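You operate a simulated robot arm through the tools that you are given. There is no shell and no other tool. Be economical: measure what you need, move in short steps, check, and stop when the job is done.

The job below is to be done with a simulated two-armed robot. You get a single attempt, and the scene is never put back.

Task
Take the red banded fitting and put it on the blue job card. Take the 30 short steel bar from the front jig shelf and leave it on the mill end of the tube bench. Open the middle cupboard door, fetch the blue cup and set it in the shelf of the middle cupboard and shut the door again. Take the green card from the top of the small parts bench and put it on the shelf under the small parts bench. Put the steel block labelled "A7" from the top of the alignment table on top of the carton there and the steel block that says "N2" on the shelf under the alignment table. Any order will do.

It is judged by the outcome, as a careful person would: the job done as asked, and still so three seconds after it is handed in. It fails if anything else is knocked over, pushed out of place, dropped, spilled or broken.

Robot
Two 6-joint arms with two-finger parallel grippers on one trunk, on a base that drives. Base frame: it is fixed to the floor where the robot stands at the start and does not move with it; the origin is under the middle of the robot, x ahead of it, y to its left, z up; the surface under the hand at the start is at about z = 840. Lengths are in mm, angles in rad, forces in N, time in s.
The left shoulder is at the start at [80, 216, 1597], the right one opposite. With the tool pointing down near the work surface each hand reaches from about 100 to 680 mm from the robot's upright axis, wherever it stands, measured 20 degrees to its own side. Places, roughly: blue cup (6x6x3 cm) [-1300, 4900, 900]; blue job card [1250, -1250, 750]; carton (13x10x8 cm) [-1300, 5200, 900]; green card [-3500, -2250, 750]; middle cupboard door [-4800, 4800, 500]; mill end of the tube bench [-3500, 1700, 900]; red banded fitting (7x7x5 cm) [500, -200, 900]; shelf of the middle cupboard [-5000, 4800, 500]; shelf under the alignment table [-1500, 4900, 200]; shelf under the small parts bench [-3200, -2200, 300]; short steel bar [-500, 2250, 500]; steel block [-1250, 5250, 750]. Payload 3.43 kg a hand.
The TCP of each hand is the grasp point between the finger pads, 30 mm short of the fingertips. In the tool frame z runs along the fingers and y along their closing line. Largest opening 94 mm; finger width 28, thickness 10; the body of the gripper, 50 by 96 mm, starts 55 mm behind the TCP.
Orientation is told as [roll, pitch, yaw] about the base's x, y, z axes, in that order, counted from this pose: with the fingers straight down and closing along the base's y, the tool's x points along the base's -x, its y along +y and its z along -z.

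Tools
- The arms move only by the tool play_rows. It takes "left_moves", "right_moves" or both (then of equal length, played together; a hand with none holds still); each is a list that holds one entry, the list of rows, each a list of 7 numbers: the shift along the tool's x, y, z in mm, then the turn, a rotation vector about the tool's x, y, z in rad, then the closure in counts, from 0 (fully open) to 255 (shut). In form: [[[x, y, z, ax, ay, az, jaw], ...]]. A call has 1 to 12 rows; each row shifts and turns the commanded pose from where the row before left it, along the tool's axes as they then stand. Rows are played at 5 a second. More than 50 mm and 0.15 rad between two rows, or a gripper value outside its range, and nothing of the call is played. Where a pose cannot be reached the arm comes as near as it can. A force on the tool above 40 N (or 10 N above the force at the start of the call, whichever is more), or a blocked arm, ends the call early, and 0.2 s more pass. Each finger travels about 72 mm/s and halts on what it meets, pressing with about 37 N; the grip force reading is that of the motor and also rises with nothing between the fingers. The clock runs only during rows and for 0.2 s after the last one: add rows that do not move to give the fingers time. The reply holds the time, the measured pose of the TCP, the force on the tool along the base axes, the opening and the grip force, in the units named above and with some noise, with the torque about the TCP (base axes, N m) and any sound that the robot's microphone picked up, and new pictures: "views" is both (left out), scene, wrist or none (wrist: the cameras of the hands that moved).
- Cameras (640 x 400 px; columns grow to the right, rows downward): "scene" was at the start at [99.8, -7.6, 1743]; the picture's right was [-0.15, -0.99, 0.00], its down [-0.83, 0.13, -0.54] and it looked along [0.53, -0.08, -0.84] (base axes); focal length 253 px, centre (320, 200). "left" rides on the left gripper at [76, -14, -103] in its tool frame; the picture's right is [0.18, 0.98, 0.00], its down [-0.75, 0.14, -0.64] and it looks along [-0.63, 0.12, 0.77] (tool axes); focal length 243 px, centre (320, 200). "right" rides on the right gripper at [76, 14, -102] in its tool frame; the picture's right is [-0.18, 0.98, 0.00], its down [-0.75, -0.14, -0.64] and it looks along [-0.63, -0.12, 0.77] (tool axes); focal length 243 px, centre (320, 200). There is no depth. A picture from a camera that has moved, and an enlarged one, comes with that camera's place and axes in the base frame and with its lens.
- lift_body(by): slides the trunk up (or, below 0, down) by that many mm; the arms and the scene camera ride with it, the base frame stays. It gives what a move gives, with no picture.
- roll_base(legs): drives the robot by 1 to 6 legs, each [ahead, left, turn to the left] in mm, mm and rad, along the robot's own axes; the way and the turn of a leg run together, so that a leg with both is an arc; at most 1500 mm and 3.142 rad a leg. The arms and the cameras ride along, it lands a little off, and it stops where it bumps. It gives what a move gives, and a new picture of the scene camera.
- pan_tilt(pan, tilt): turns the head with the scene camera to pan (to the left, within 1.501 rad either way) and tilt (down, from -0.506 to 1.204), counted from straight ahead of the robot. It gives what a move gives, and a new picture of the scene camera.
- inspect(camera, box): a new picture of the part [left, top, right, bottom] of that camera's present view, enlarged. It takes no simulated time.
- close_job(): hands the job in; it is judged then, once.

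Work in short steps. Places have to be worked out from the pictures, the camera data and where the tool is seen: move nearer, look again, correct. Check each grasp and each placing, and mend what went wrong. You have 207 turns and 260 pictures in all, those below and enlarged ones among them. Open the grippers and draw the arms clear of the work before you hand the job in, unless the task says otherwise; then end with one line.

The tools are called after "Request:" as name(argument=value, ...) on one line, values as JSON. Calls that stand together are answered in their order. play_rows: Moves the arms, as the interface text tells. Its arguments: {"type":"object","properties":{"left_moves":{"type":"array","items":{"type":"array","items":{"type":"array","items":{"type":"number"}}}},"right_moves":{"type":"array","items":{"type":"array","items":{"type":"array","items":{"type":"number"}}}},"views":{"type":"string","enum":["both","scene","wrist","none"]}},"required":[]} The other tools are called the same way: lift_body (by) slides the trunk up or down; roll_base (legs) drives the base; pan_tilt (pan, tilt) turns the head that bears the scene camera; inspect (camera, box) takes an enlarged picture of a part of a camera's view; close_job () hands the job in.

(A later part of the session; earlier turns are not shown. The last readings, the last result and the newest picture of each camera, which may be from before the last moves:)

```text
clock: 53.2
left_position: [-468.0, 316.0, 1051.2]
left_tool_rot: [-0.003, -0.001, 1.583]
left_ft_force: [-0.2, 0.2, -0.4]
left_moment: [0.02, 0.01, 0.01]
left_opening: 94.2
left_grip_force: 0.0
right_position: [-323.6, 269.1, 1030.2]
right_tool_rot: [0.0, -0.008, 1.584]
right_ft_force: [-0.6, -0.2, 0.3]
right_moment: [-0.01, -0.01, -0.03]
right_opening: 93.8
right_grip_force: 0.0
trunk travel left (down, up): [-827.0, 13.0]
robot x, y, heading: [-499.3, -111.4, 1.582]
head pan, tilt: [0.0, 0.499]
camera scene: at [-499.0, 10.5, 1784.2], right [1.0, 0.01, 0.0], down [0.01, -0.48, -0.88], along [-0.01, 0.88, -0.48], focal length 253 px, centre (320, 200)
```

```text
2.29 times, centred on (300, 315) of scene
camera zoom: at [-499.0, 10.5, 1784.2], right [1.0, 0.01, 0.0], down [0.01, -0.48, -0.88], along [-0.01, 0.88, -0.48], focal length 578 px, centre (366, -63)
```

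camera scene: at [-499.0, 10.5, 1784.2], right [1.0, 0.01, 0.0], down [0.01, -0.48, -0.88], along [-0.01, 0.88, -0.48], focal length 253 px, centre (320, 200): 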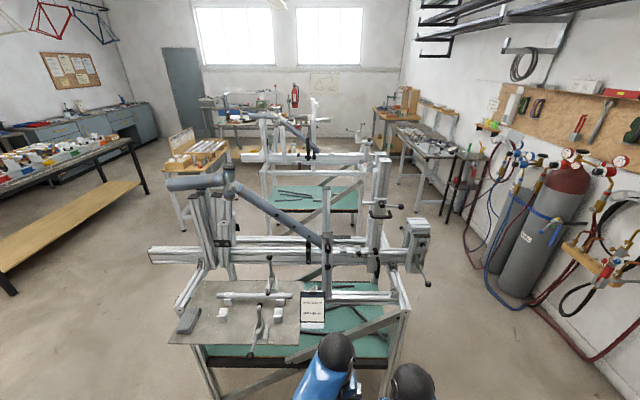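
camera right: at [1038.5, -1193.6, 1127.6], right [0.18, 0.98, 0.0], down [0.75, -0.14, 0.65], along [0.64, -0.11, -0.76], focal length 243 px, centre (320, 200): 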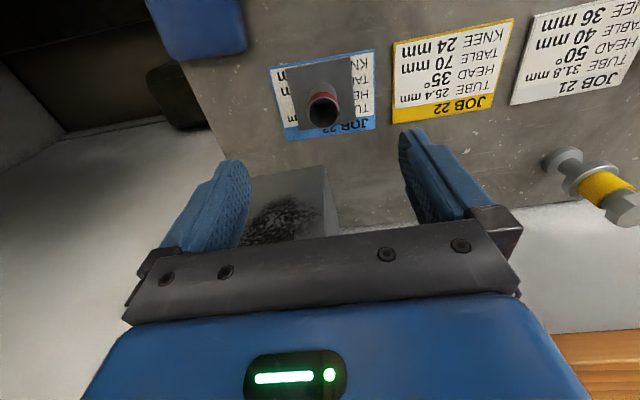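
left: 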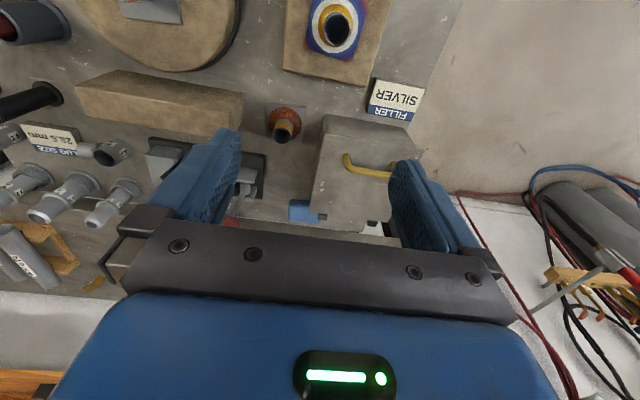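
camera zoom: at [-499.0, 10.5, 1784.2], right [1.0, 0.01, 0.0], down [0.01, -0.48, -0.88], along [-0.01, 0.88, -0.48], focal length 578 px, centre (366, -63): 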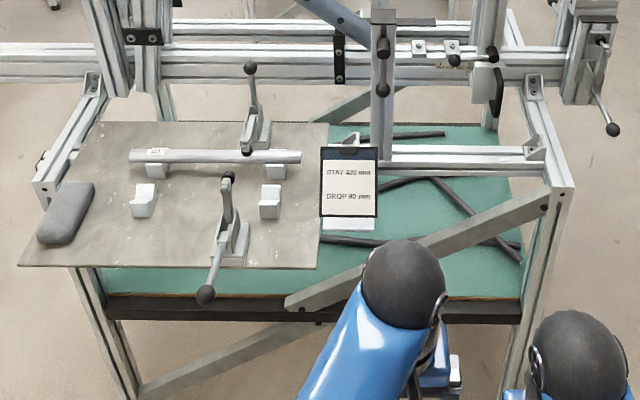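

Bars and short labelled blocks lie on the far jig's shelf. To plan the way there I look to the left and straight down in front.

Request:
pan_tilt(pan=0.9, tilt=0.55)

Request:
pan_tilt(pan=-0.6, tilt=0.9)

```text
clock: 54.4
left_position: [-469.0, 317.8, 1051.5]
left_tool_rot: [-0.002, -0.003, 1.582]
left_ft_force: [0.3, -0.5, -0.5]
left_moment: [0.0, -0.01, 0.0]
left_opening: 93.8
left_grip_force: 0.1
right_position: [-324.0, 267.8, 1029.2]
right_tool_rot: [0.001, -0.009, 1.582]
right_ft_force: [0.2, 0.3, 0.5]
right_moment: [0.0, -0.01, 0.03]
right_opening: 94.1
right_grip_force: 0.0
trunk travel left (down, up): [-827.0, 13.0]
robot x, y, heading: [-495.4, -113.4, 1.586]
head pan, tilt: [0.901, 0.55]
camera scene: at [-568.9, -25.5, 1779.6], right [0.61, 0.79, 0.0], down [0.41, -0.32, -0.85], along [-0.67, 0.52, -0.52], focal length 253 px, centre (320, 200)
```

scene: 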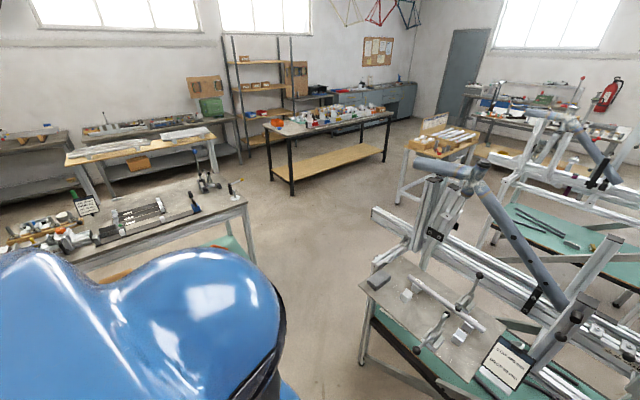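

```text
clock: 56.0
left_position: [-468.8, 315.8, 1051.8]
left_tool_rot: [-0.002, -0.002, 1.582]
left_ft_force: [0.0, 0.1, 0.5]
left_moment: [0.01, 0.0, 0.01]
left_opening: 94.0
left_grip_force: 0.1
right_position: [-324.0, 268.2, 1029.7]
right_tool_rot: [0.0, -0.01, 1.581]
right_ft_force: [0.2, 0.1, -0.1]
right_moment: [0.01, 0.01, 0.0]
right_opening: 94.1
right_grip_force: 0.1
trunk travel left (down, up): [-827.0, 13.0]
robot x, y, heading: [-502.3, -111.1, 1.579]
head pan, tilt: [-0.6, 0.901]
camera scene: at [-456.0, -17.8, 1750.3], right [0.83, -0.56, 0.0], down [-0.44, -0.65, -0.62], along [0.35, 0.52, -0.78], focal length 253 px, centre (320, 200)
```

scene: 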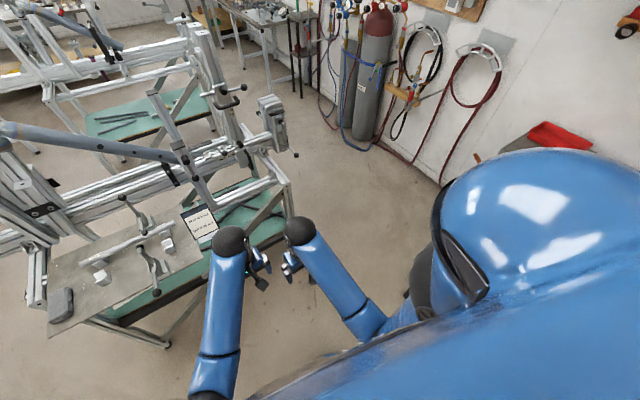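

The way along the left: between the table corner near (-2000,470) and the near jig's beam end (-1390,1035). I drive there in short legs to about (-1800,1715).

Request:
roll_base(legs=[[210, 980, 0], [550, 120, 0], [350, 200, 0], [700, 0, 0]])

Request:
pan_tilt(pan=-0.9, tilt=0.75)

```text
clock: 69.7
left_position: [-1763.2, 2143.1, 1051.5]
left_tool_rot: [-0.001, -0.003, 1.562]
left_ft_force: [0.5, 0.7, 0.5]
left_moment: [-0.04, 0.0, 0.01]
left_opening: 93.9
left_grip_force: 0.1
right_position: [-1619.8, 2090.5, 1030.2]
right_tool_rot: [0.001, -0.009, 1.563]
right_ft_force: [-0.6, -0.6, 0.6]
right_moment: [-0.01, -0.02, -0.01]
right_opening: 93.9
right_grip_force: 0.2
trunk travel left (down, up): [-827.0, 13.0]
robot x, y, heading: [-1801.1, 1715.5, 1.562]
head pan, tilt: [-0.6, 0.901]
camera scene: at [-1757.1, 1806.6, 1750.5], right [0.82, -0.57, 0.0], down [-0.45, -0.64, -0.62], along [0.36, 0.51, -0.78], focal length 253 px, centre (320, 200)
```

scene: 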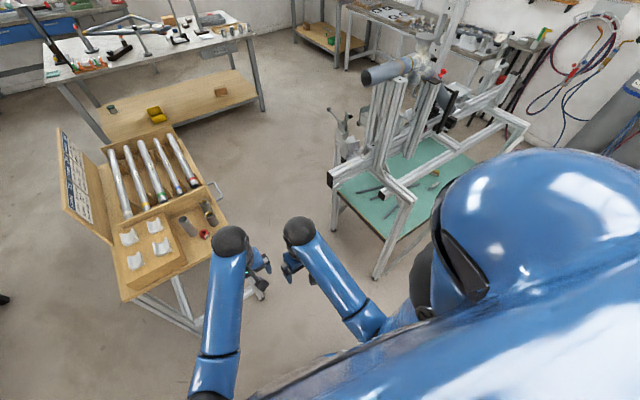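

```text
clock: 70.5
left_position: [-1761.8, 2143.6, 1050.2]
left_tool_rot: [-0.002, -0.002, 1.562]
left_ft_force: [-0.5, -0.4, -0.1]
left_moment: [0.01, -0.01, -0.01]
left_opening: 94.2
left_grip_force: 0.1
right_position: [-1618.7, 2092.9, 1029.6]
right_tool_rot: [-0.001, -0.006, 1.564]
right_ft_force: [-0.5, -0.1, 0.1]
right_moment: [0.06, 0.01, 0.0]
right_opening: 94.2
right_grip_force: 0.2
trunk travel left (down, up): [-827.0, 13.0]
robot x, y, heading: [-1802.6, 1708.6, 1.568]
head pan, tilt: [-0.901, 0.75]
camera scene: at [-1735.0, 1798.1, 1762.2], right [0.61, -0.79, 0.0], down [-0.54, -0.42, -0.73], along [0.58, 0.45, -0.68], focal length 253 px, centre (320, 200)
```

scene: 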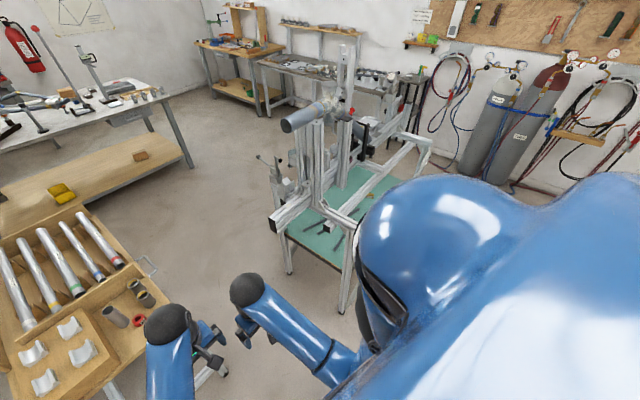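

The gap between the jigs is open from the left. I slide right into it and look at the shelf.

Request:
roll_base(legs=[[0, -1040, 0]])

Request:
pan_tilt(pan=-0.15, tilt=1.0)

```text
clock: 75.9
left_position: [-704.8, 2126.0, 1051.7]
left_tool_rot: [-0.002, -0.003, 1.545]
left_ft_force: [-0.3, -0.2, -1.3]
left_moment: [0.0, 0.01, 0.03]
left_opening: 94.1
left_grip_force: 0.1
right_position: [-563.6, 2071.9, 1030.2]
right_tool_rot: [0.002, -0.006, 1.548]
right_ft_force: [0.1, -0.3, 0.1]
right_moment: [-0.02, -0.01, -0.03]
right_opening: 94.0
right_grip_force: 0.0
trunk travel left (down, up): [-827.0, 13.0]
robot x, y, heading: [-751.0, 1699.9, 1.547]
head pan, tilt: [-0.901, 0.75]
camera scene: at [-683.5, 1779.8, 1762.3], right [0.6, -0.8, 0.0], down [-0.54, -0.41, -0.73], along [0.58, 0.44, -0.68], focal length 253 px, centre (320, 200)
```

scene: 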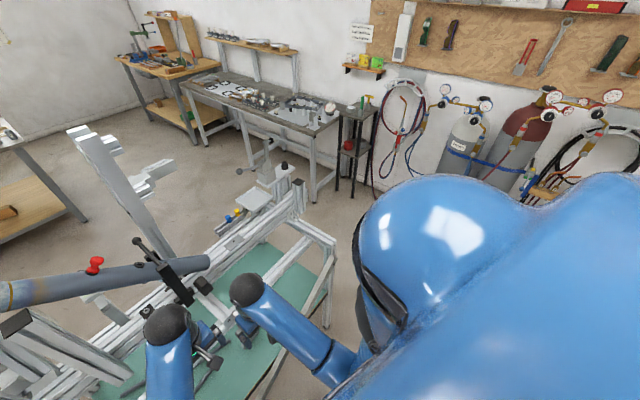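

```text
clock: 77.0
left_position: [-705.2, 2126.4, 1052.0]
left_tool_rot: [-0.004, 0.0, 1.545]
left_ft_force: [-0.7, -0.9, 0.1]
left_moment: [0.0, 0.0, 0.0]
left_opening: 94.1
left_grip_force: 0.1
right_position: [-562.3, 2071.4, 1029.4]
right_tool_rot: [0.001, -0.007, 1.549]
right_ft_force: [-0.1, 0.6, 0.1]
right_moment: [0.03, 0.0, 0.0]
right_opening: 93.7
right_grip_force: 0.0
trunk travel left (down, up): [-827.0, 13.0]
robot x, y, heading: [-749.0, 1695.9, 1.551]
head pan, tilt: [-0.15, 1.0]
camera scene: at [-735.9, 1798.5, 1743.1], right [0.98, -0.17, 0.0], down [-0.15, -0.83, -0.54], along [0.09, 0.53, -0.84], focal length 253 px, centre (320, 200)
```

scene: 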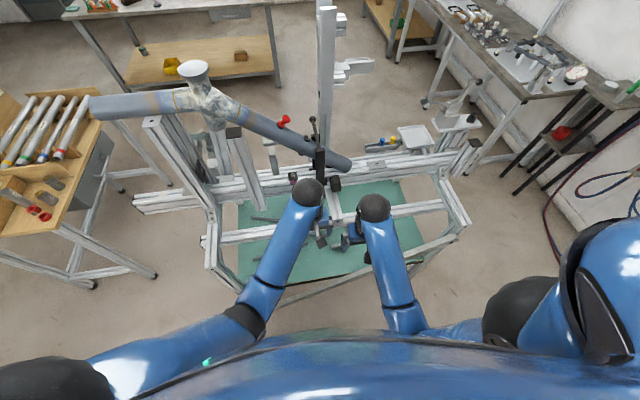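

The arms hide the blocks from the head; I look through the right wrist camera.

Request:
inspect(camera="right", box=[0, 0, 640, 400])

Request:
inspect(camera="left", box=[0, 0, 640, 400])

```text
1.00 times, centred on (320, 200) of right (not enlarged: the box is as wide or as high as the picture)
camera zoom: at [-579.3, 1995.7, 1132.5], right [-0.98, 0.21, 0.0], down [0.16, 0.75, 0.65], along [0.13, 0.63, -0.76], focal length 243 px, centre (320, 200)
```

zoom: 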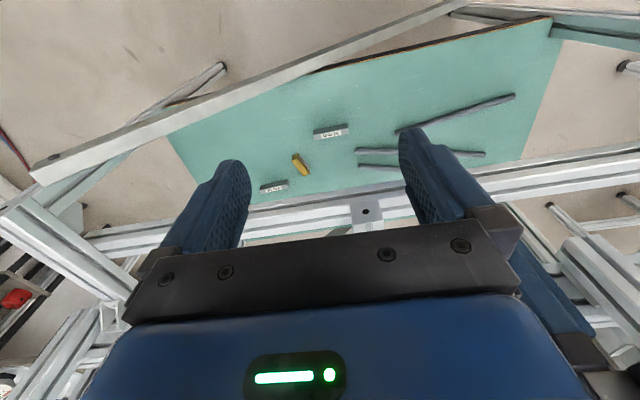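

```text
1.00 times, centred on (320, 200) of left (not enlarged: the box is as wide or as high as the picture)
camera zoom: at [-692.6, 2049.6, 1154.1], right [-0.99, -0.16, 0.0], down [-0.12, 0.76, 0.64], along [-0.1, 0.64, -0.77], focal length 243 px, centre (320, 200)
```

zoom: 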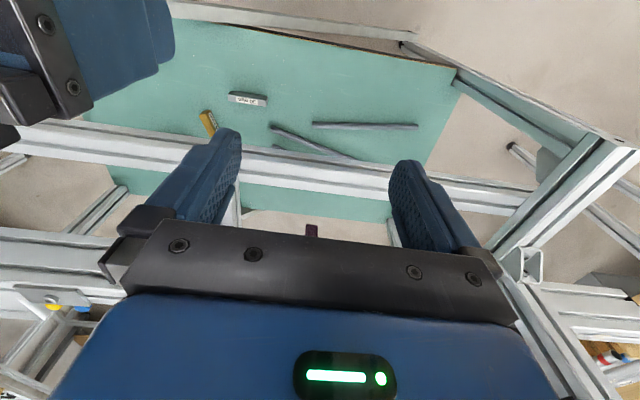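

Two short bars with labels are visible; I enlarge each to read them.

Request:
inspect(camera="right", box=[250, 110, 370, 210])

Request:
inspect(camera="left", box=[190, 80, 310, 140])

```text
4.00 times, centred on (310, 160) of right
camera zoom: at [-579.3, 1995.7, 1132.5], right [-0.98, 0.21, 0.0], down [0.16, 0.75, 0.65], along [0.13, 0.63, -0.76], focal length 970 px, centre (360, 360)
```

zoom: 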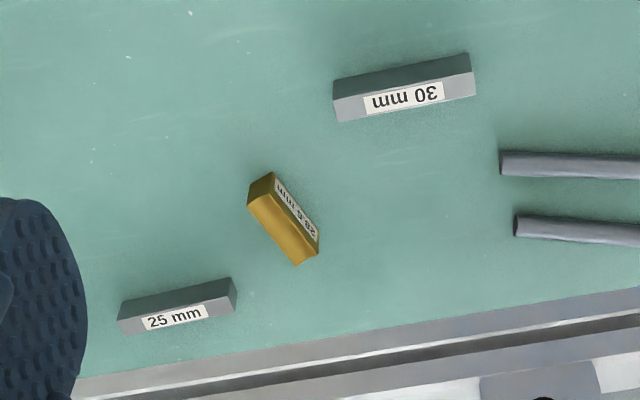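

```text
5.33 times, centred on (250, 110) of left
camera zoom: at [-692.6, 2049.6, 1154.1], right [-0.99, -0.16, 0.0], down [-0.12, 0.76, 0.64], along [-0.1, 0.64, -0.77], focal length 1294 px, centre (693, 680)
```

zoom: 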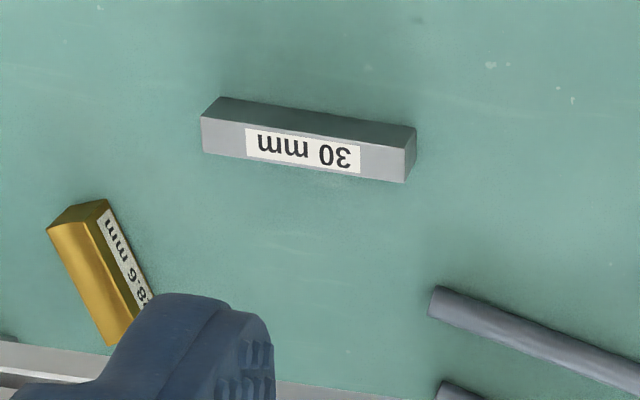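

The 30 mm bar is near (-547,2277), on a shelf about z 500, under the near rail (z≈880, y≈2150–2200). I'll reach under that rail with the trunk lowered. First I draw both hands back and down a bit.

Request:
play_rows(left_moves=[[[30, 0, 30, 0, 0, 0, 0], [30, 0, 30, 0, 0, 0, 0], [30, 0, 30, 0, 0, 0, 0], [30, 0, 20, 0, 0, 0, 0], [30, 0, 0, 0, 0, 0, 0], [30, 20, 0, 0, 0, 0, 0]]], right_moves=[[[25, 0, 30, 0, 0, 0, 0], [25, 0, 30, 0, 0, 0, 0], [20, 0, 30, 0, 0, 0, 0], [20, 0, 0, 0, 0, 0, 0], [20, 0, 0, 0, 0, 0, 0], [0, 0, 0, 0, 0, 0, 0]]], views="scene")

```text
clock: 78.4
left_position: [-730.5, 1946.2, 941.5]
left_tool_rot: [-0.005, -0.003, 1.545]
left_ft_force: [-0.5, -0.1, -0.2]
left_moment: [0.03, 0.01, -0.01]
left_opening: 93.9
left_grip_force: 0.1
right_position: [-565.1, 1960.9, 938.7]
right_tool_rot: [-0.002, -0.008, 1.549]
right_ft_force: [0.3, 0.0, 0.0]
right_moment: [0.06, -0.05, 0.0]
right_opening: 94.2
right_grip_force: 0.0
trunk travel left (down, up): [-827.0, 13.0]
robot x, y, heading: [-752.2, 1693.7, 1.545]
head pan, tilt: [-0.15, 1.0]
camera scene: at [-737.7, 1796.9, 1743.2], right [0.98, -0.17, 0.0], down [-0.14, -0.83, -0.54], along [0.09, 0.53, -0.84], focal length 253 px, centre (320, 200)
```

scene: 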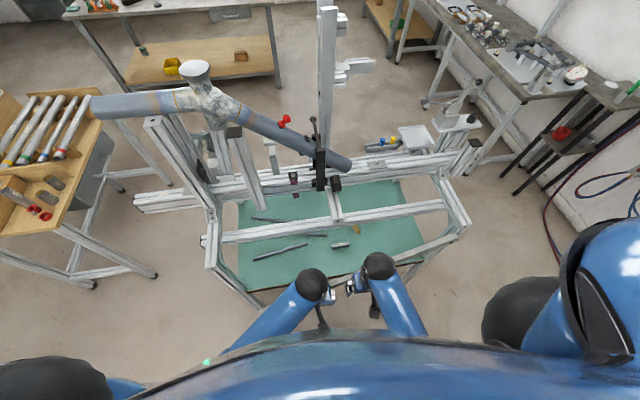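

Bar confirmed at about (-541,2278). I lower the trunk by 350 mm and look under the rail.

Request:
lift_body(by=-350)

Request:
pan_tilt(pan=-0.3, tilt=0.9)

```text
clock: 81.8
left_position: [-729.0, 1948.4, 591.8]
left_tool_rot: [-0.002, -0.001, 1.547]
left_ft_force: [-0.2, 0.1, 0.2]
left_moment: [0.02, 0.0, -0.02]
left_opening: 93.9
left_grip_force: 0.0
right_position: [-564.2, 1963.3, 588.6]
right_tool_rot: [0.001, -0.008, 1.547]
right_ft_force: [-0.3, -0.7, 0.0]
right_moment: [0.01, 0.01, -0.01]
right_opening: 94.1
right_grip_force: 0.1
trunk travel left (down, up): [-477.0, 363.0]
robot x, y, heading: [-746.7, 1698.2, 1.544]
head pan, tilt: [-0.15, 1.0]
```

```text
clock: 82.5
left_position: [-727.8, 1947.4, 591.4]
left_tool_rot: [-0.003, -0.002, 1.548]
left_ft_force: [-0.2, 0.1, 0.3]
left_moment: [0.02, -0.01, 0.02]
left_opening: 94.1
left_grip_force: 0.0
right_position: [-563.9, 1962.9, 589.0]
right_tool_rot: [-0.002, -0.008, 1.548]
right_ft_force: [-0.4, -0.3, 0.1]
right_moment: [0.0, 0.0, 0.02]
right_opening: 94.3
right_grip_force: 0.1
trunk travel left (down, up): [-477.0, 363.0]
robot x, y, heading: [-749.7, 1694.3, 1.55]
head pan, tilt: [-0.3, 0.901]
camera scene: at [-724.1, 1801.3, 1400.3], right [0.95, -0.32, 0.0], down [-0.25, -0.74, -0.62], along [0.2, 0.59, -0.78], focal length 253 px, centre (320, 200)
```

scene: 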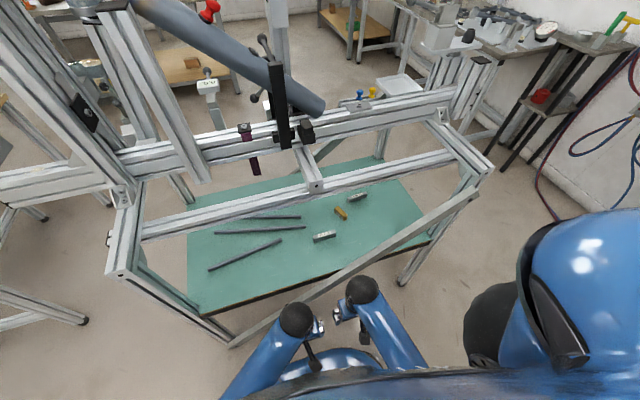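

Brace runs well below at the bar's x (≈455–485 at y 2125). I turn the right tool 90° about its axis so it closes along y, while still clear of the jig.

Request:
play_rows(right_moves=[[[0, -5, -3, 0, 0, 0.143, 0], [0, 0, -3, 0, 0, 0.143, 0], [0, 0, -3, 0, 0, 0.143, 0], [0, 0, -3, 0, 0, 0.143, 0], [0, 0, -3, 0, 0, 0.143, 0], [0, 0, -3, 0, 0, 0.143, 0], [0, 0, -3, 0, 0, 0.143, 0], [0, 0, -3, 0, 0, 0.143, 0], [0, 0, -3, 0, 0, 0.143, 0], [0, 0, -3, 0, 0, 0.143, 0], [0, 0, -3, 0, 0, 0.16, 0]]], views="scene")

```text
refused: row 11 steps farther than a row can; nothing moved
```

Request:
play_rows(right_moves=[[[0, -5, -3, 0, 0, 0.145, 0], [0, 0, -3, 0, 0, 0.145, 0], [0, 0, -3, 0, 0, 0.145, 0], [0, 0, -3, 0, 0, 0.145, 0], [0, 0, -3, 0, 0, 0.145, 0], [0, 0, -3, 0, 0, 0.145, 0], [0, 0, -3, 0, 0, 0.145, 0], [0, 0, -3, 0, 0, 0.145, 0], [0, 0, -3, 0, 0, 0.145, 0], [0, 0, -3, 0, 0, 0.145, 0], [0, 0, -3, 0, 0, 0.145, 0], [0, 0, 0, 0, 0, 0, 0]]], views="scene")

```text
clock: 85.1
left_position: [-729.5, 1947.8, 591.5]
left_tool_rot: [-0.001, -0.002, 1.547]
left_ft_force: [-0.1, -0.1, -0.5]
left_moment: [-0.01, 0.0, -0.01]
left_opening: 94.0
left_grip_force: 0.0
right_position: [-560.0, 1962.6, 622.1]
right_tool_rot: [0.01, 0.001, -0.049]
right_ft_force: [-0.2, 0.9, -0.1]
right_moment: [-0.02, 0.0, -0.01]
right_opening: 93.9
right_grip_force: 0.1
trunk travel left (down, up): [-477.0, 363.0]
robot x, y, heading: [-751.3, 1695.2, 1.546]
head pan, tilt: [-0.3, 0.901]
camera scene: at [-724.0, 1801.3, 1400.3], right [0.95, -0.32, 0.0], down [-0.25, -0.74, -0.62], along [0.2, 0.59, -0.78], focal length 253 px, centre (320, 200)
```

scene: 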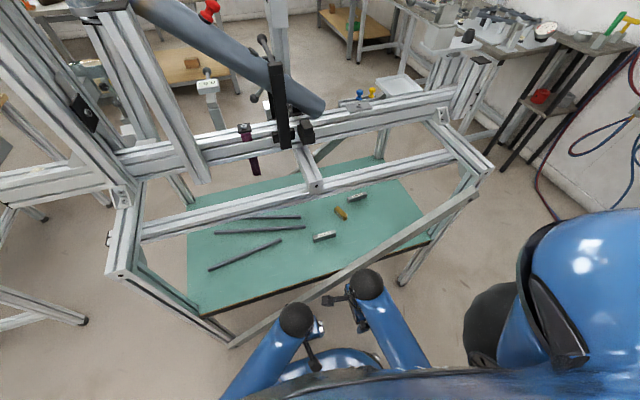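

Tool now aligned with the base axes. I lower to z 578 and advance to y≈2140, then check clearances.

Request:
play_rows(right_moves=[[[0, 0, 44, 0, 0, 0.0, 0], [-3, 45, 0, 0, 0, 0, 0], [-3, 45, 0, 0, 0, 0, 0], [-3, 45, 0, 0, 0, 0, 0], [-3, 43, 0, 0, 0, 0, 0], [0, 0, 0, 0, 0, 0, 0]]])

```text
clock: 86.5
left_position: [-729.1, 1946.2, 590.5]
left_tool_rot: [-0.001, -0.005, 1.546]
left_ft_force: [0.1, -0.2, 0.2]
left_moment: [0.04, -0.01, -0.02]
left_opening: 94.1
left_grip_force: 0.1
right_position: [-541.2, 2137.3, 579.3]
right_tool_rot: [0.01, 0.0, -0.049]
right_ft_force: [-0.3, -0.6, 0.0]
right_moment: [0.01, -0.04, 0.02]
right_opening: 93.8
right_grip_force: 0.0
trunk travel left (down, up): [-477.0, 363.0]
robot x, y, heading: [-751.2, 1694.6, 1.546]
head pan, tilt: [-0.3, 0.901]
camera scene: at [-724.9, 1798.7, 1400.5], right [0.95, -0.32, 0.0], down [-0.25, -0.74, -0.62], along [0.2, 0.59, -0.78], focal length 253 px, centre (320, 200)
camera right: at [-618.0, 2154.5, 683.0], right [0.23, 0.97, 0.01], down [0.75, -0.18, 0.64], along [0.63, -0.14, -0.77], focal length 243 px, centre (320, 200)
```

scene: 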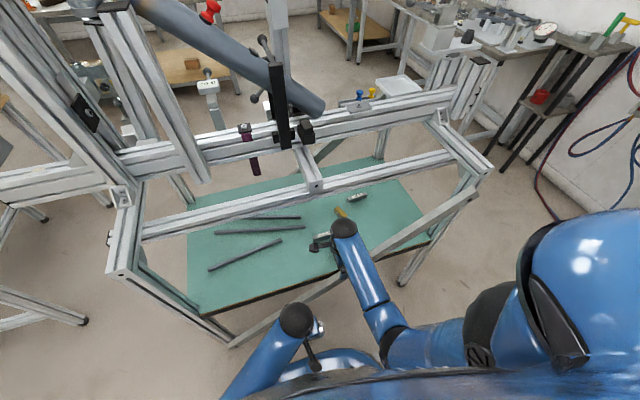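
right: 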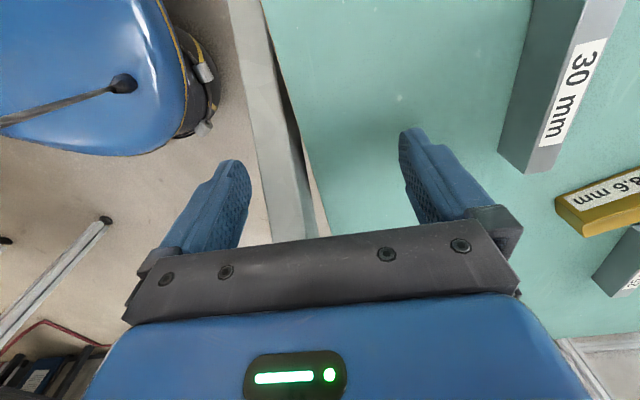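

Clear of brace and rail. The bar's centre is about (-540,2293); I advance above it.

Request:
play_rows(right_moves=[[[2, 40, 0, 0, 0, -0.03, 0], [2, 40, 0, 0, 0, 0, 0], [2, 40, 0, 0, 0, 0, 0], [2, 35, 0, 0, 0, 0, 0], [0, 0, 0, 0, 0, 0, 0]]])

```text
clock: 86.8
left_position: [-728.9, 1946.4, 591.2]
left_tool_rot: [-0.001, -0.004, 1.546]
left_ft_force: [-0.5, 0.4, 0.0]
left_moment: [0.0, 0.01, 0.0]
left_opening: 94.0
left_grip_force: 0.1
right_position: [-540.9, 2144.4, 576.4]
right_tool_rot: [-0.027, 0.001, -0.037]
right_ft_force: [-1.8, -8.1, 8.0]
right_moment: [-0.56, 0.01, -0.04]
right_opening: 94.1
right_grip_force: 0.2
trunk travel left (down, up): [-477.0, 363.0]
robot x, y, heading: [-748.0, 1695.0, 1.547]
head pan, tilt: [-0.3, 0.901]
stopped in row 1 (right hand): the force on the tool passed its limit at 79 N (the readings are from after the stop); the commanded pose is now the measured one
camera scene: at [-724.3, 1800.3, 1400.4], right [0.95, -0.32, 0.0], down [-0.25, -0.74, -0.62], along [0.2, 0.59, -0.78], focal length 253 px, centre (320, 200)
camera right: at [-618.0, 2162.8, 679.0], right [0.22, 0.97, -0.03], down [0.75, -0.15, 0.65], along [0.63, -0.16, -0.76], focal length 243 px, centre (320, 200)
```

scene: 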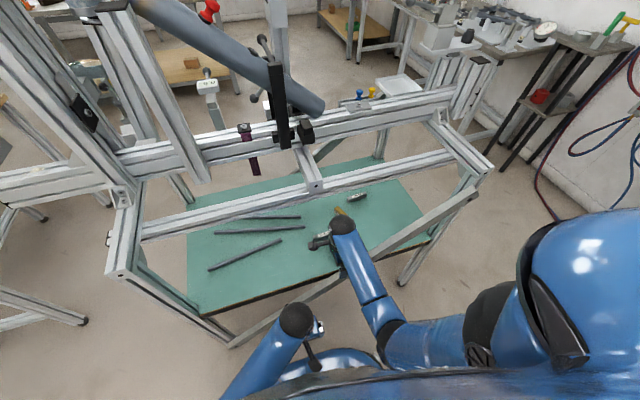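
right: 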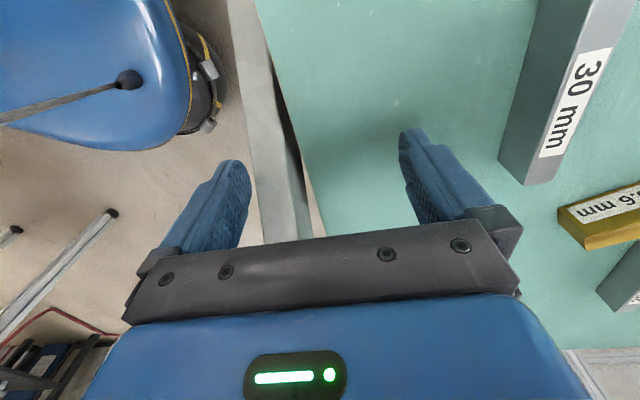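

The near finger touched the brace. I back off, shift 65 mm left where the brace is lower, straighten the tool, and go in with the jaw half closed.

Request:
play_rows(right_moves=[[[0, -12, -12, -0.027, 0, 0, 0], [35, 0, 0, 0, 0, 0, 60], [35, 0, 0, 0, 0, 0, 120], [0, 0, 0, 0, 0, 0, 120], [0, 0, 0, 0, 0, 0, 120]]], views="wrist")

```text
clock: 88.0
left_position: [-728.6, 1948.3, 589.3]
left_tool_rot: [-0.002, -0.003, 1.548]
left_ft_force: [-0.4, -0.5, 0.4]
left_moment: [-0.01, 0.03, -0.01]
left_opening: 94.0
left_grip_force: 0.0
right_position: [-610.4, 2133.8, 589.5]
right_tool_rot: [0.002, 0.001, -0.038]
right_ft_force: [0.2, 0.0, -0.6]
right_moment: [0.0, -0.01, -0.04]
right_opening: 49.7
right_grip_force: 0.1
trunk travel left (down, up): [-477.0, 363.0]
robot x, y, heading: [-747.8, 1695.3, 1.547]
head pan, tilt: [-0.3, 0.901]
camera right: at [-687.5, 2150.9, 691.7], right [0.22, 0.98, 0.0], down [0.75, -0.17, 0.64], along [0.63, -0.14, -0.77], focal length 243 px, centre (320, 200)
```

right: 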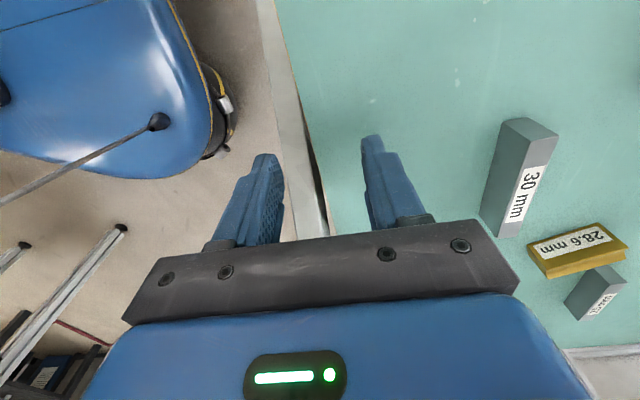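

Now advancing over the brace in short steps to y≈2172.

Request:
play_rows(right_moves=[[[0, 20, 0, 0, 0, 0, 120], [0, 18, 0, 0, 0, 0, 120], [0, 0, 0, 0, 0, 0, 120], [0, 0, 15, 0, 0, 0, 120], [0, 0, 0, 0, 0, 0, 120]]])

```text
clock: 89.2
left_position: [-729.0, 1947.0, 591.7]
left_tool_rot: [-0.002, -0.002, 1.545]
left_ft_force: [0.4, -0.9, -0.4]
left_moment: [0.03, 0.0, -0.02]
left_opening: 94.0
left_grip_force: 0.1
right_position: [-609.5, 2171.7, 574.6]
right_tool_rot: [0.002, 0.0, -0.038]
right_ft_force: [0.2, -0.4, -0.1]
right_moment: [0.01, 0.01, 0.01]
right_opening: 49.7
right_grip_force: 0.0
trunk travel left (down, up): [-477.0, 363.0]
robot x, y, heading: [-749.2, 1694.5, 1.543]
head pan, tilt: [-0.3, 0.901]
camera scene: at [-724.0, 1800.9, 1400.3], right [0.95, -0.32, 0.0], down [-0.25, -0.74, -0.62], along [0.2, 0.59, -0.78], focal length 253 px, centre (320, 200)
camera right: at [-686.4, 2189.2, 677.2], right [0.22, 0.98, 0.0], down [0.75, -0.17, 0.64], along [0.63, -0.14, -0.77], focal length 243 px, centre (320, 200)
```

scene: 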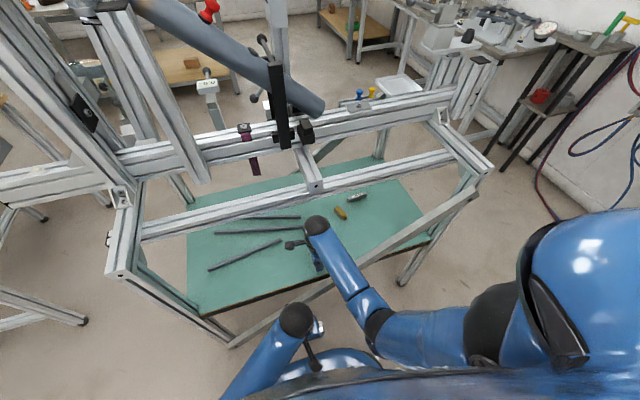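
right: 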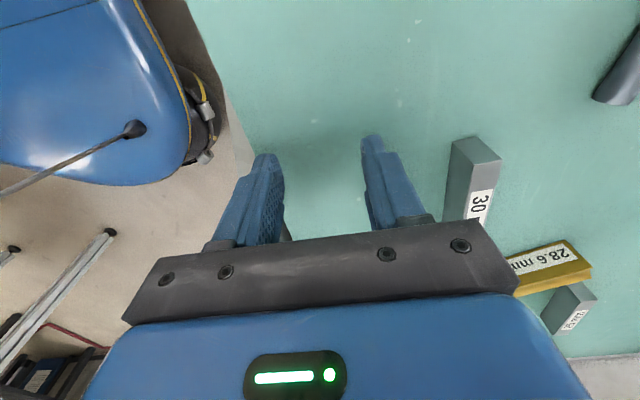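

I enlarge the bar to judge its exact width and position.

Request:
inspect(camera="right", box=[400, 110, 560, 230])

```text
3.33 times, centred on (480, 170) of right
camera zoom: at [-686.4, 2189.2, 677.2], right [0.22, 0.98, 0.0], down [0.75, -0.17, 0.64], along [0.63, -0.14, -0.77], focal length 809 px, centre (-213, 300)
```

zoom: 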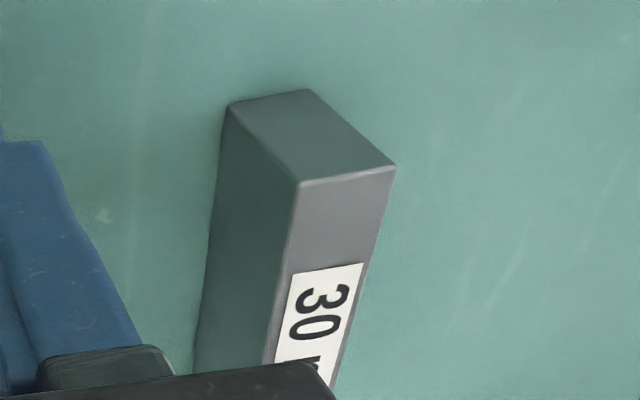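

The bar is ~19 mm wide, top z≈539, left end at x -580, axis y≈2279. I'll go low (z≈552) left of its end, then slide along it with the jaw straddling it.

Request:
play_rows(right_moves=[[[35, 0, 0, 0, 0, -0.03, 120], [0, 0, 22, 0, 0, 0, 120], [0, 36, 0, 0, 0, 0, 120], [0, 36, 0, 0, 0, 0, 120], [0, 35, 0, 0, 0, 0, 120], [0, 0, 0, 0, 0, 0, 120]]])

```text
clock: 89.8
left_position: [-727.6, 1947.2, 590.4]
left_tool_rot: [0.0, -0.003, 1.545]
left_ft_force: [0.2, 0.1, 0.4]
left_moment: [0.01, -0.03, -0.04]
left_opening: 93.8
left_grip_force: 0.0
right_position: [-643.8, 2172.7, 560.4]
right_tool_rot: [0.0, -0.002, -0.007]
right_ft_force: [0.1, -3.6, 10.4]
right_moment: [0.29, -0.07, -0.03]
right_opening: 50.8
right_grip_force: 1.2
trunk travel left (down, up): [-477.0, 363.0]
robot x, y, heading: [-748.3, 1699.8, 1.547]
head pan, tilt: [-0.3, 0.901]
stopped in row 3 (right hand): the force on the tool passed its limit at 71 N (the readings are from after the stop); the commanded pose is now the measured one
camera scene: at [-723.4, 1799.3, 1400.5], right [0.95, -0.32, 0.0], down [-0.25, -0.74, -0.62], along [0.2, 0.59, -0.78], focal length 253 px, centre (320, 200)
camera right: at [-722.6, 2187.2, 663.0], right [0.19, 0.98, 0.0], down [0.75, -0.15, 0.64], along [0.63, -0.12, -0.77], focal length 243 px, centre (320, 200)
```

scene: 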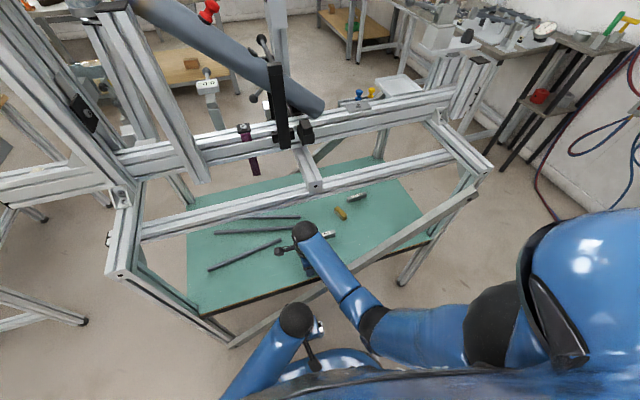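
right: 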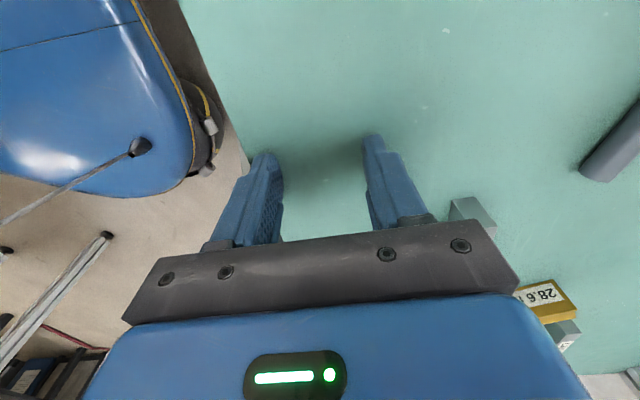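

The far fingertip met the shelf: its surface is z≈530. So the bar is nearer: axis y≈2264, x from -596 to -508, top ≈560. I raise to z 567, advance, then look.

Request:
play_rows(right_moves=[[[0, 0, -7, 0, 0, 0, 120], [0, 30, 0, 0, 0, 0, 120], [0, 30, 0, 0, 0, 0, 120], [0, 32, 0, 0, 0, 0, 120], [0, 0, 0, 0, 0, 0, 120]]])

```text
clock: 91.0
left_position: [-728.3, 1947.7, 591.8]
left_tool_rot: [-0.001, -0.001, 1.544]
left_ft_force: [0.1, -0.1, 0.2]
left_moment: [-0.02, 0.03, 0.01]
left_opening: 94.1
left_grip_force: 0.2
right_position: [-643.4, 2263.9, 565.8]
right_tool_rot: [-0.002, 0.0, -0.008]
right_ft_force: [0.1, 0.1, 0.5]
right_moment: [-0.03, 0.03, 0.03]
right_opening: 49.8
right_grip_force: 0.0
trunk travel left (down, up): [-477.0, 363.0]
robot x, y, heading: [-746.8, 1696.9, 1.547]
head pan, tilt: [-0.3, 0.901]
camera scene: at [-723.8, 1800.6, 1400.4], right [0.95, -0.32, 0.0], down [-0.25, -0.74, -0.62], along [0.2, 0.59, -0.78], focal length 253 px, centre (320, 200)
camera right: at [-721.6, 2278.8, 669.6], right [0.19, 0.98, 0.0], down [0.75, -0.15, 0.64], along [0.63, -0.12, -0.77], focal length 243 px, centre (320, 200)
```

scene: 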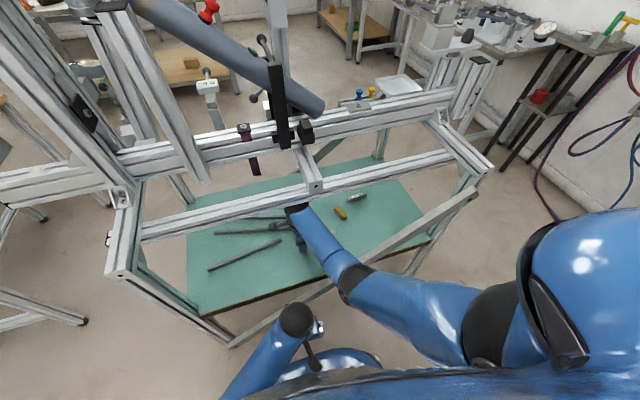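
right: 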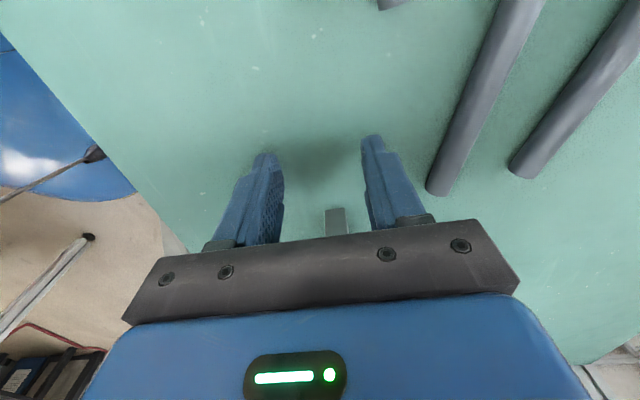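

The bar's end lies straight ahead between the fingers (y≈2266). I slide +x about 88 mm with the jaw astride it.

Request:
play_rows(right_moves=[[[-20, 2, 0, 0, 0, 0, 120], [-25, 0, 0, 0, 0, 0, 120], [-25, 0, 0, 0, 0, 0, 120], [-18, 0, 0, 0, 0, 0, 120], [0, 0, 0, 0, 0, 0, 120]]])

```text
clock: 92.2
left_position: [-729.6, 1948.5, 591.6]
left_tool_rot: [0.0, -0.002, 1.544]
left_ft_force: [-0.8, 0.1, -0.1]
left_moment: [-0.01, 0.01, -0.02]
left_opening: 94.0
left_grip_force: 0.0
right_position: [-556.0, 2265.9, 566.5]
right_tool_rot: [-0.002, 0.001, -0.006]
right_ft_force: [0.6, 0.2, -0.3]
right_moment: [-0.03, -0.04, 0.03]
right_opening: 49.8
right_grip_force: 0.0
trunk travel left (down, up): [-477.0, 363.0]
robot x, y, heading: [-750.4, 1696.0, 1.547]
head pan, tilt: [-0.3, 0.901]
camera scene: at [-724.2, 1801.1, 1400.3], right [0.95, -0.32, 0.0], down [-0.25, -0.74, -0.62], along [0.2, 0.59, -0.78], focal length 253 px, centre (320, 200)
camera right: at [-634.5, 2281.1, 669.3], right [0.19, 0.98, 0.0], down [0.75, -0.15, 0.64], along [0.63, -0.12, -0.77], focal length 243 px, centre (320, 200)
```

scene: 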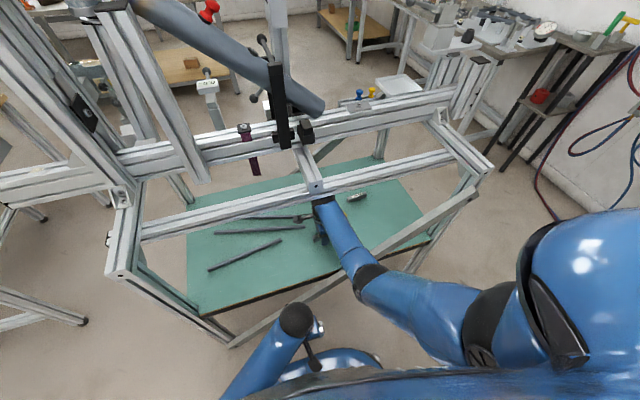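
right: 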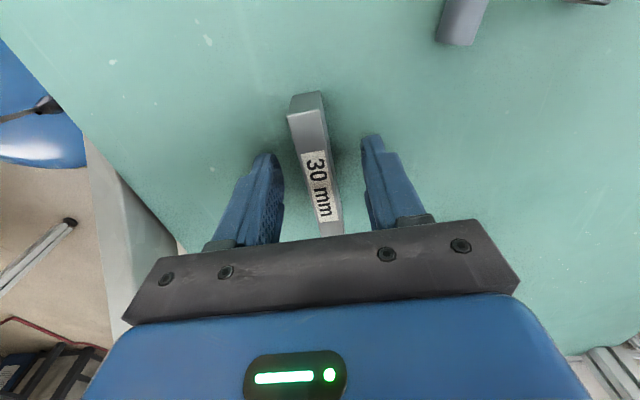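

The 30 mm bar is between the fingers, label about at the grasp point. I align yaw slightly, lower 2 mm and close.

Request:
play_rows(right_moves=[[[0, 0, 2, 0, 0, 0.05, 120], [0, 0, 0, 0, 0, 0, 200], [0, 0, 0, 0, 0, 0, 255], [0, 0, 0, 0, 0, 0, 255], [0, 0, 0, 0, 0, 0, 255], [0, 0, -4, 0, 0, 0, 255], [0, 0, -4, 0, 0, 0, 255], [0, 0, 0, 0, 0, 0, 255]]], views="wrist")

```text
clock: 94.0
left_position: [-728.0, 1948.7, 590.5]
left_tool_rot: [-0.003, -0.002, 1.545]
left_ft_force: [0.8, 0.2, -0.5]
left_moment: [0.03, 0.04, 0.0]
left_opening: 93.7
left_grip_force: 0.1
right_position: [-556.1, 2265.0, 571.1]
right_tool_rot: [-0.003, 0.0, -0.057]
right_ft_force: [-0.5, -0.9, -3.4]
right_moment: [0.01, 0.05, -0.01]
right_opening: 15.7
right_grip_force: 37.2
trunk travel left (down, up): [-477.0, 363.0]
robot x, y, heading: [-751.8, 1696.6, 1.55]
head pan, tilt: [-0.3, 0.901]
camera right: at [-633.1, 2285.0, 674.2], right [0.24, 0.97, 0.0], down [0.74, -0.18, 0.64], along [0.62, -0.16, -0.77], focal length 243 px, centre (320, 200)
```

right: 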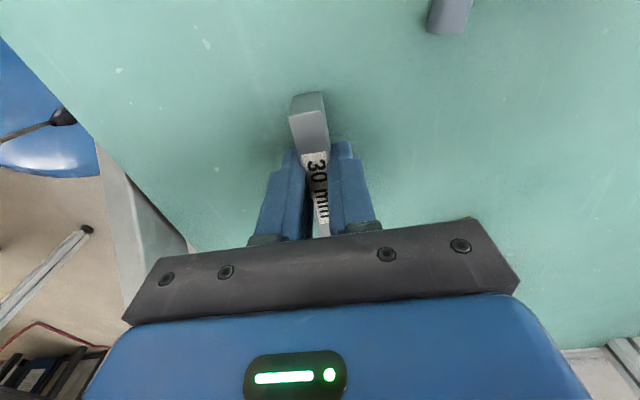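

Bar held. I draw it out diagonally (left and back) to stay above the brace's low part, then back out and up.

Request:
play_rows(right_moves=[[[25, -22, -1, 0, 0, 0, 255], [25, -22, -1, 0, 0, 0, 255], [25, -22, -1, 0, 0, 0, 255], [25, -20, -4, 0, 0, 0, 255], [0, -15, -20, 0, 0, 0, 255], [0, -30, -15, 0, 0, 0, 255], [0, -40, 0, 0, 0, 0, 255], [0, -40, 0, 0, 0, 0, 255], [-20, -40, 0, 0, 0, 0, 255], [0, 0, 0, 0, 0, 0, 255]]])

```text
clock: 96.2
left_position: [-728.4, 1948.7, 589.9]
left_tool_rot: [-0.002, -0.001, 1.545]
left_ft_force: [0.1, -0.8, -1.2]
left_moment: [-0.02, 0.03, 0.01]
left_opening: 94.1
left_grip_force: 0.0
right_position: [-651.5, 2022.3, 614.9]
right_tool_rot: [-0.002, 0.0, -0.057]
right_ft_force: [-0.5, 0.2, -3.6]
right_moment: [0.02, 0.02, 0.01]
right_opening: 15.6
right_grip_force: 37.0
trunk travel left (down, up): [-477.0, 363.0]
robot x, y, heading: [-746.4, 1699.7, 1.548]
head pan, tilt: [-0.3, 0.901]
camera scene: at [-724.3, 1802.3, 1400.2], right [0.95, -0.32, 0.0], down [-0.25, -0.74, -0.62], along [0.2, 0.59, -0.78], focal length 253 px, centre (320, 200)
camera right: at [-728.4, 2041.0, 717.6], right [0.24, 0.97, 0.0], down [0.74, -0.18, 0.64], along [0.62, -0.16, -0.77], focal length 243 px, centre (320, 200)
```

scene: 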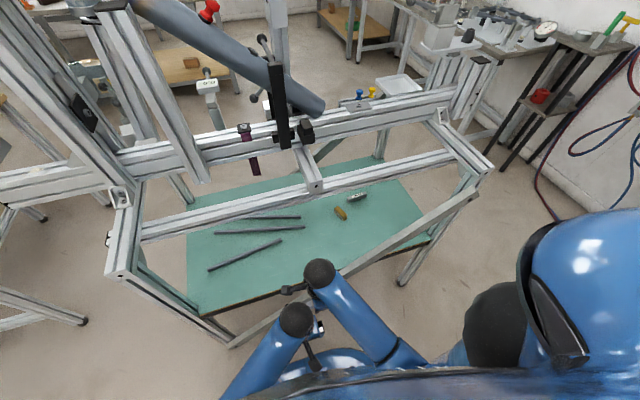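
right: 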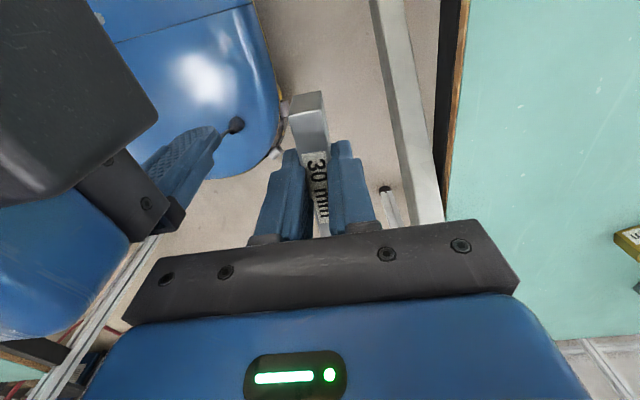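

Bar is clear of the jig. I tuck the right hand back and right, then raise the trunk again.

Request:
play_rows(right_moves=[[[-25, -35, 0, 0, 0, 0, 255], [-25, -30, 0, 0, 0, 0, 255], [-20, 0, 0, 0, 0, 0, 255], [0, 0, 0, 0, 0, 0, 255]]], views="none")

Request:
lift_body(by=350)

Request:
roll_base(legs=[[0, 1050, 0], [0, 0, 1.57]])

Request:
pan_tilt(pan=0, tilt=0.5)

```text
clock: 97.2
left_position: [-727.6, 1947.3, 590.9]
left_tool_rot: [-0.002, -0.001, 1.545]
left_ft_force: [0.3, 1.1, 0.3]
left_moment: [-0.05, 0.01, 0.03]
left_opening: 94.0
left_grip_force: 0.0
right_position: [-585.9, 1952.4, 612.8]
right_tool_rot: [-0.002, -0.001, -0.057]
right_ft_force: [-0.4, 0.5, -3.8]
right_moment: [-0.02, 0.01, -0.02]
right_opening: 15.7
right_grip_force: 36.6
trunk travel left (down, up): [-477.0, 363.0]
robot x, y, heading: [-745.8, 1696.4, 1.546]
head pan, tilt: [-0.3, 0.901]
```

```text
clock: 100.7
left_position: [-729.1, 1948.2, 941.9]
left_tool_rot: [-0.001, -0.003, 1.544]
left_ft_force: [-0.8, 0.4, 0.2]
left_moment: [0.02, -0.01, 0.0]
left_opening: 94.0
left_grip_force: 0.1
right_position: [-586.3, 1951.9, 963.0]
right_tool_rot: [-0.001, -0.001, -0.058]
right_ft_force: [0.7, 0.5, -4.2]
right_moment: [-0.03, 0.03, 0.02]
right_opening: 15.7
right_grip_force: 37.0
trunk travel left (down, up): [-827.0, 13.0]
robot x, y, heading: [-752.3, 1695.7, 1.544]
head pan, tilt: [-0.3, 0.901]
```

```text
clock: 109.8
left_position: [-2055.4, 1749.4, 940.8]
left_tool_rot: [-0.001, -0.002, 3.084]
left_ft_force: [0.4, 0.4, 0.3]
left_moment: [0.01, 0.01, 0.02]
left_opening: 94.3
left_grip_force: 0.1
right_position: [-2054.7, 1891.3, 963.0]
right_tool_rot: [-0.002, 0.002, 1.482]
right_ft_force: [0.1, -0.1, -3.9]
right_moment: [-0.04, -0.02, 0.03]
right_opening: 15.6
right_grip_force: 37.6
trunk travel left (down, up): [-827.0, 13.0]
robot x, y, heading: [-1800.8, 1721.3, 3.083]
head pan, tilt: [-0.3, 0.901]
camera scene: at [-1904.4, 1751.7, 1750.3], right [0.35, 0.94, 0.0], down [0.73, -0.27, -0.62], along [-0.58, 0.22, -0.78], focal length 253 px, centre (320, 200)
```

scene: 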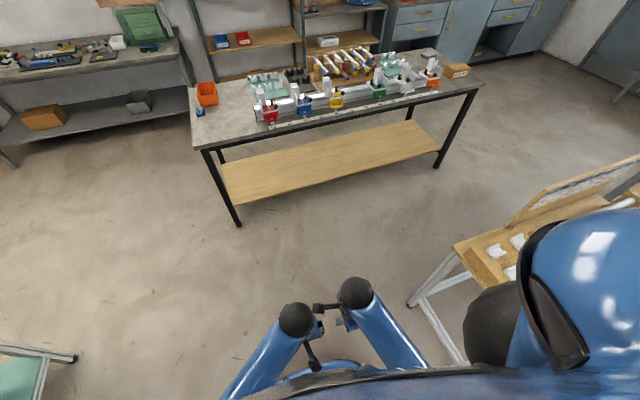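

```text
clock: 110.7
left_position: [-2054.9, 1749.8, 941.1]
left_tool_rot: [-0.001, -0.001, 3.084]
left_ft_force: [0.4, -0.1, 0.3]
left_moment: [0.0, 0.0, -0.01]
left_opening: 94.3
left_grip_force: 0.0
right_position: [-2053.7, 1892.2, 962.8]
right_tool_rot: [-0.002, 0.0, 1.483]
right_ft_force: [-0.2, -0.1, -2.5]
right_moment: [-0.03, 0.02, 0.03]
right_opening: 16.0
right_grip_force: 37.7
trunk travel left (down, up): [-827.0, 13.0]
robot x, y, heading: [-1802.8, 1720.7, 3.081]
head pan, tilt: [0.0, 0.499]
camera scene: at [-1924.6, 1730.4, 1784.1], right [0.06, 1.0, 0.0], down [0.48, -0.03, -0.88], along [-0.88, 0.05, -0.48], focal length 253 px, centre (320, 200)
```

scene: 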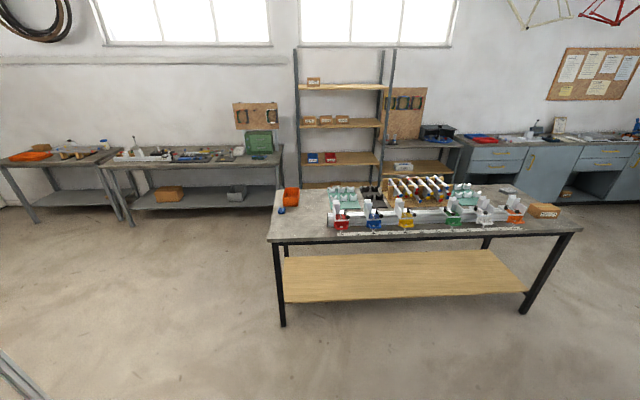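

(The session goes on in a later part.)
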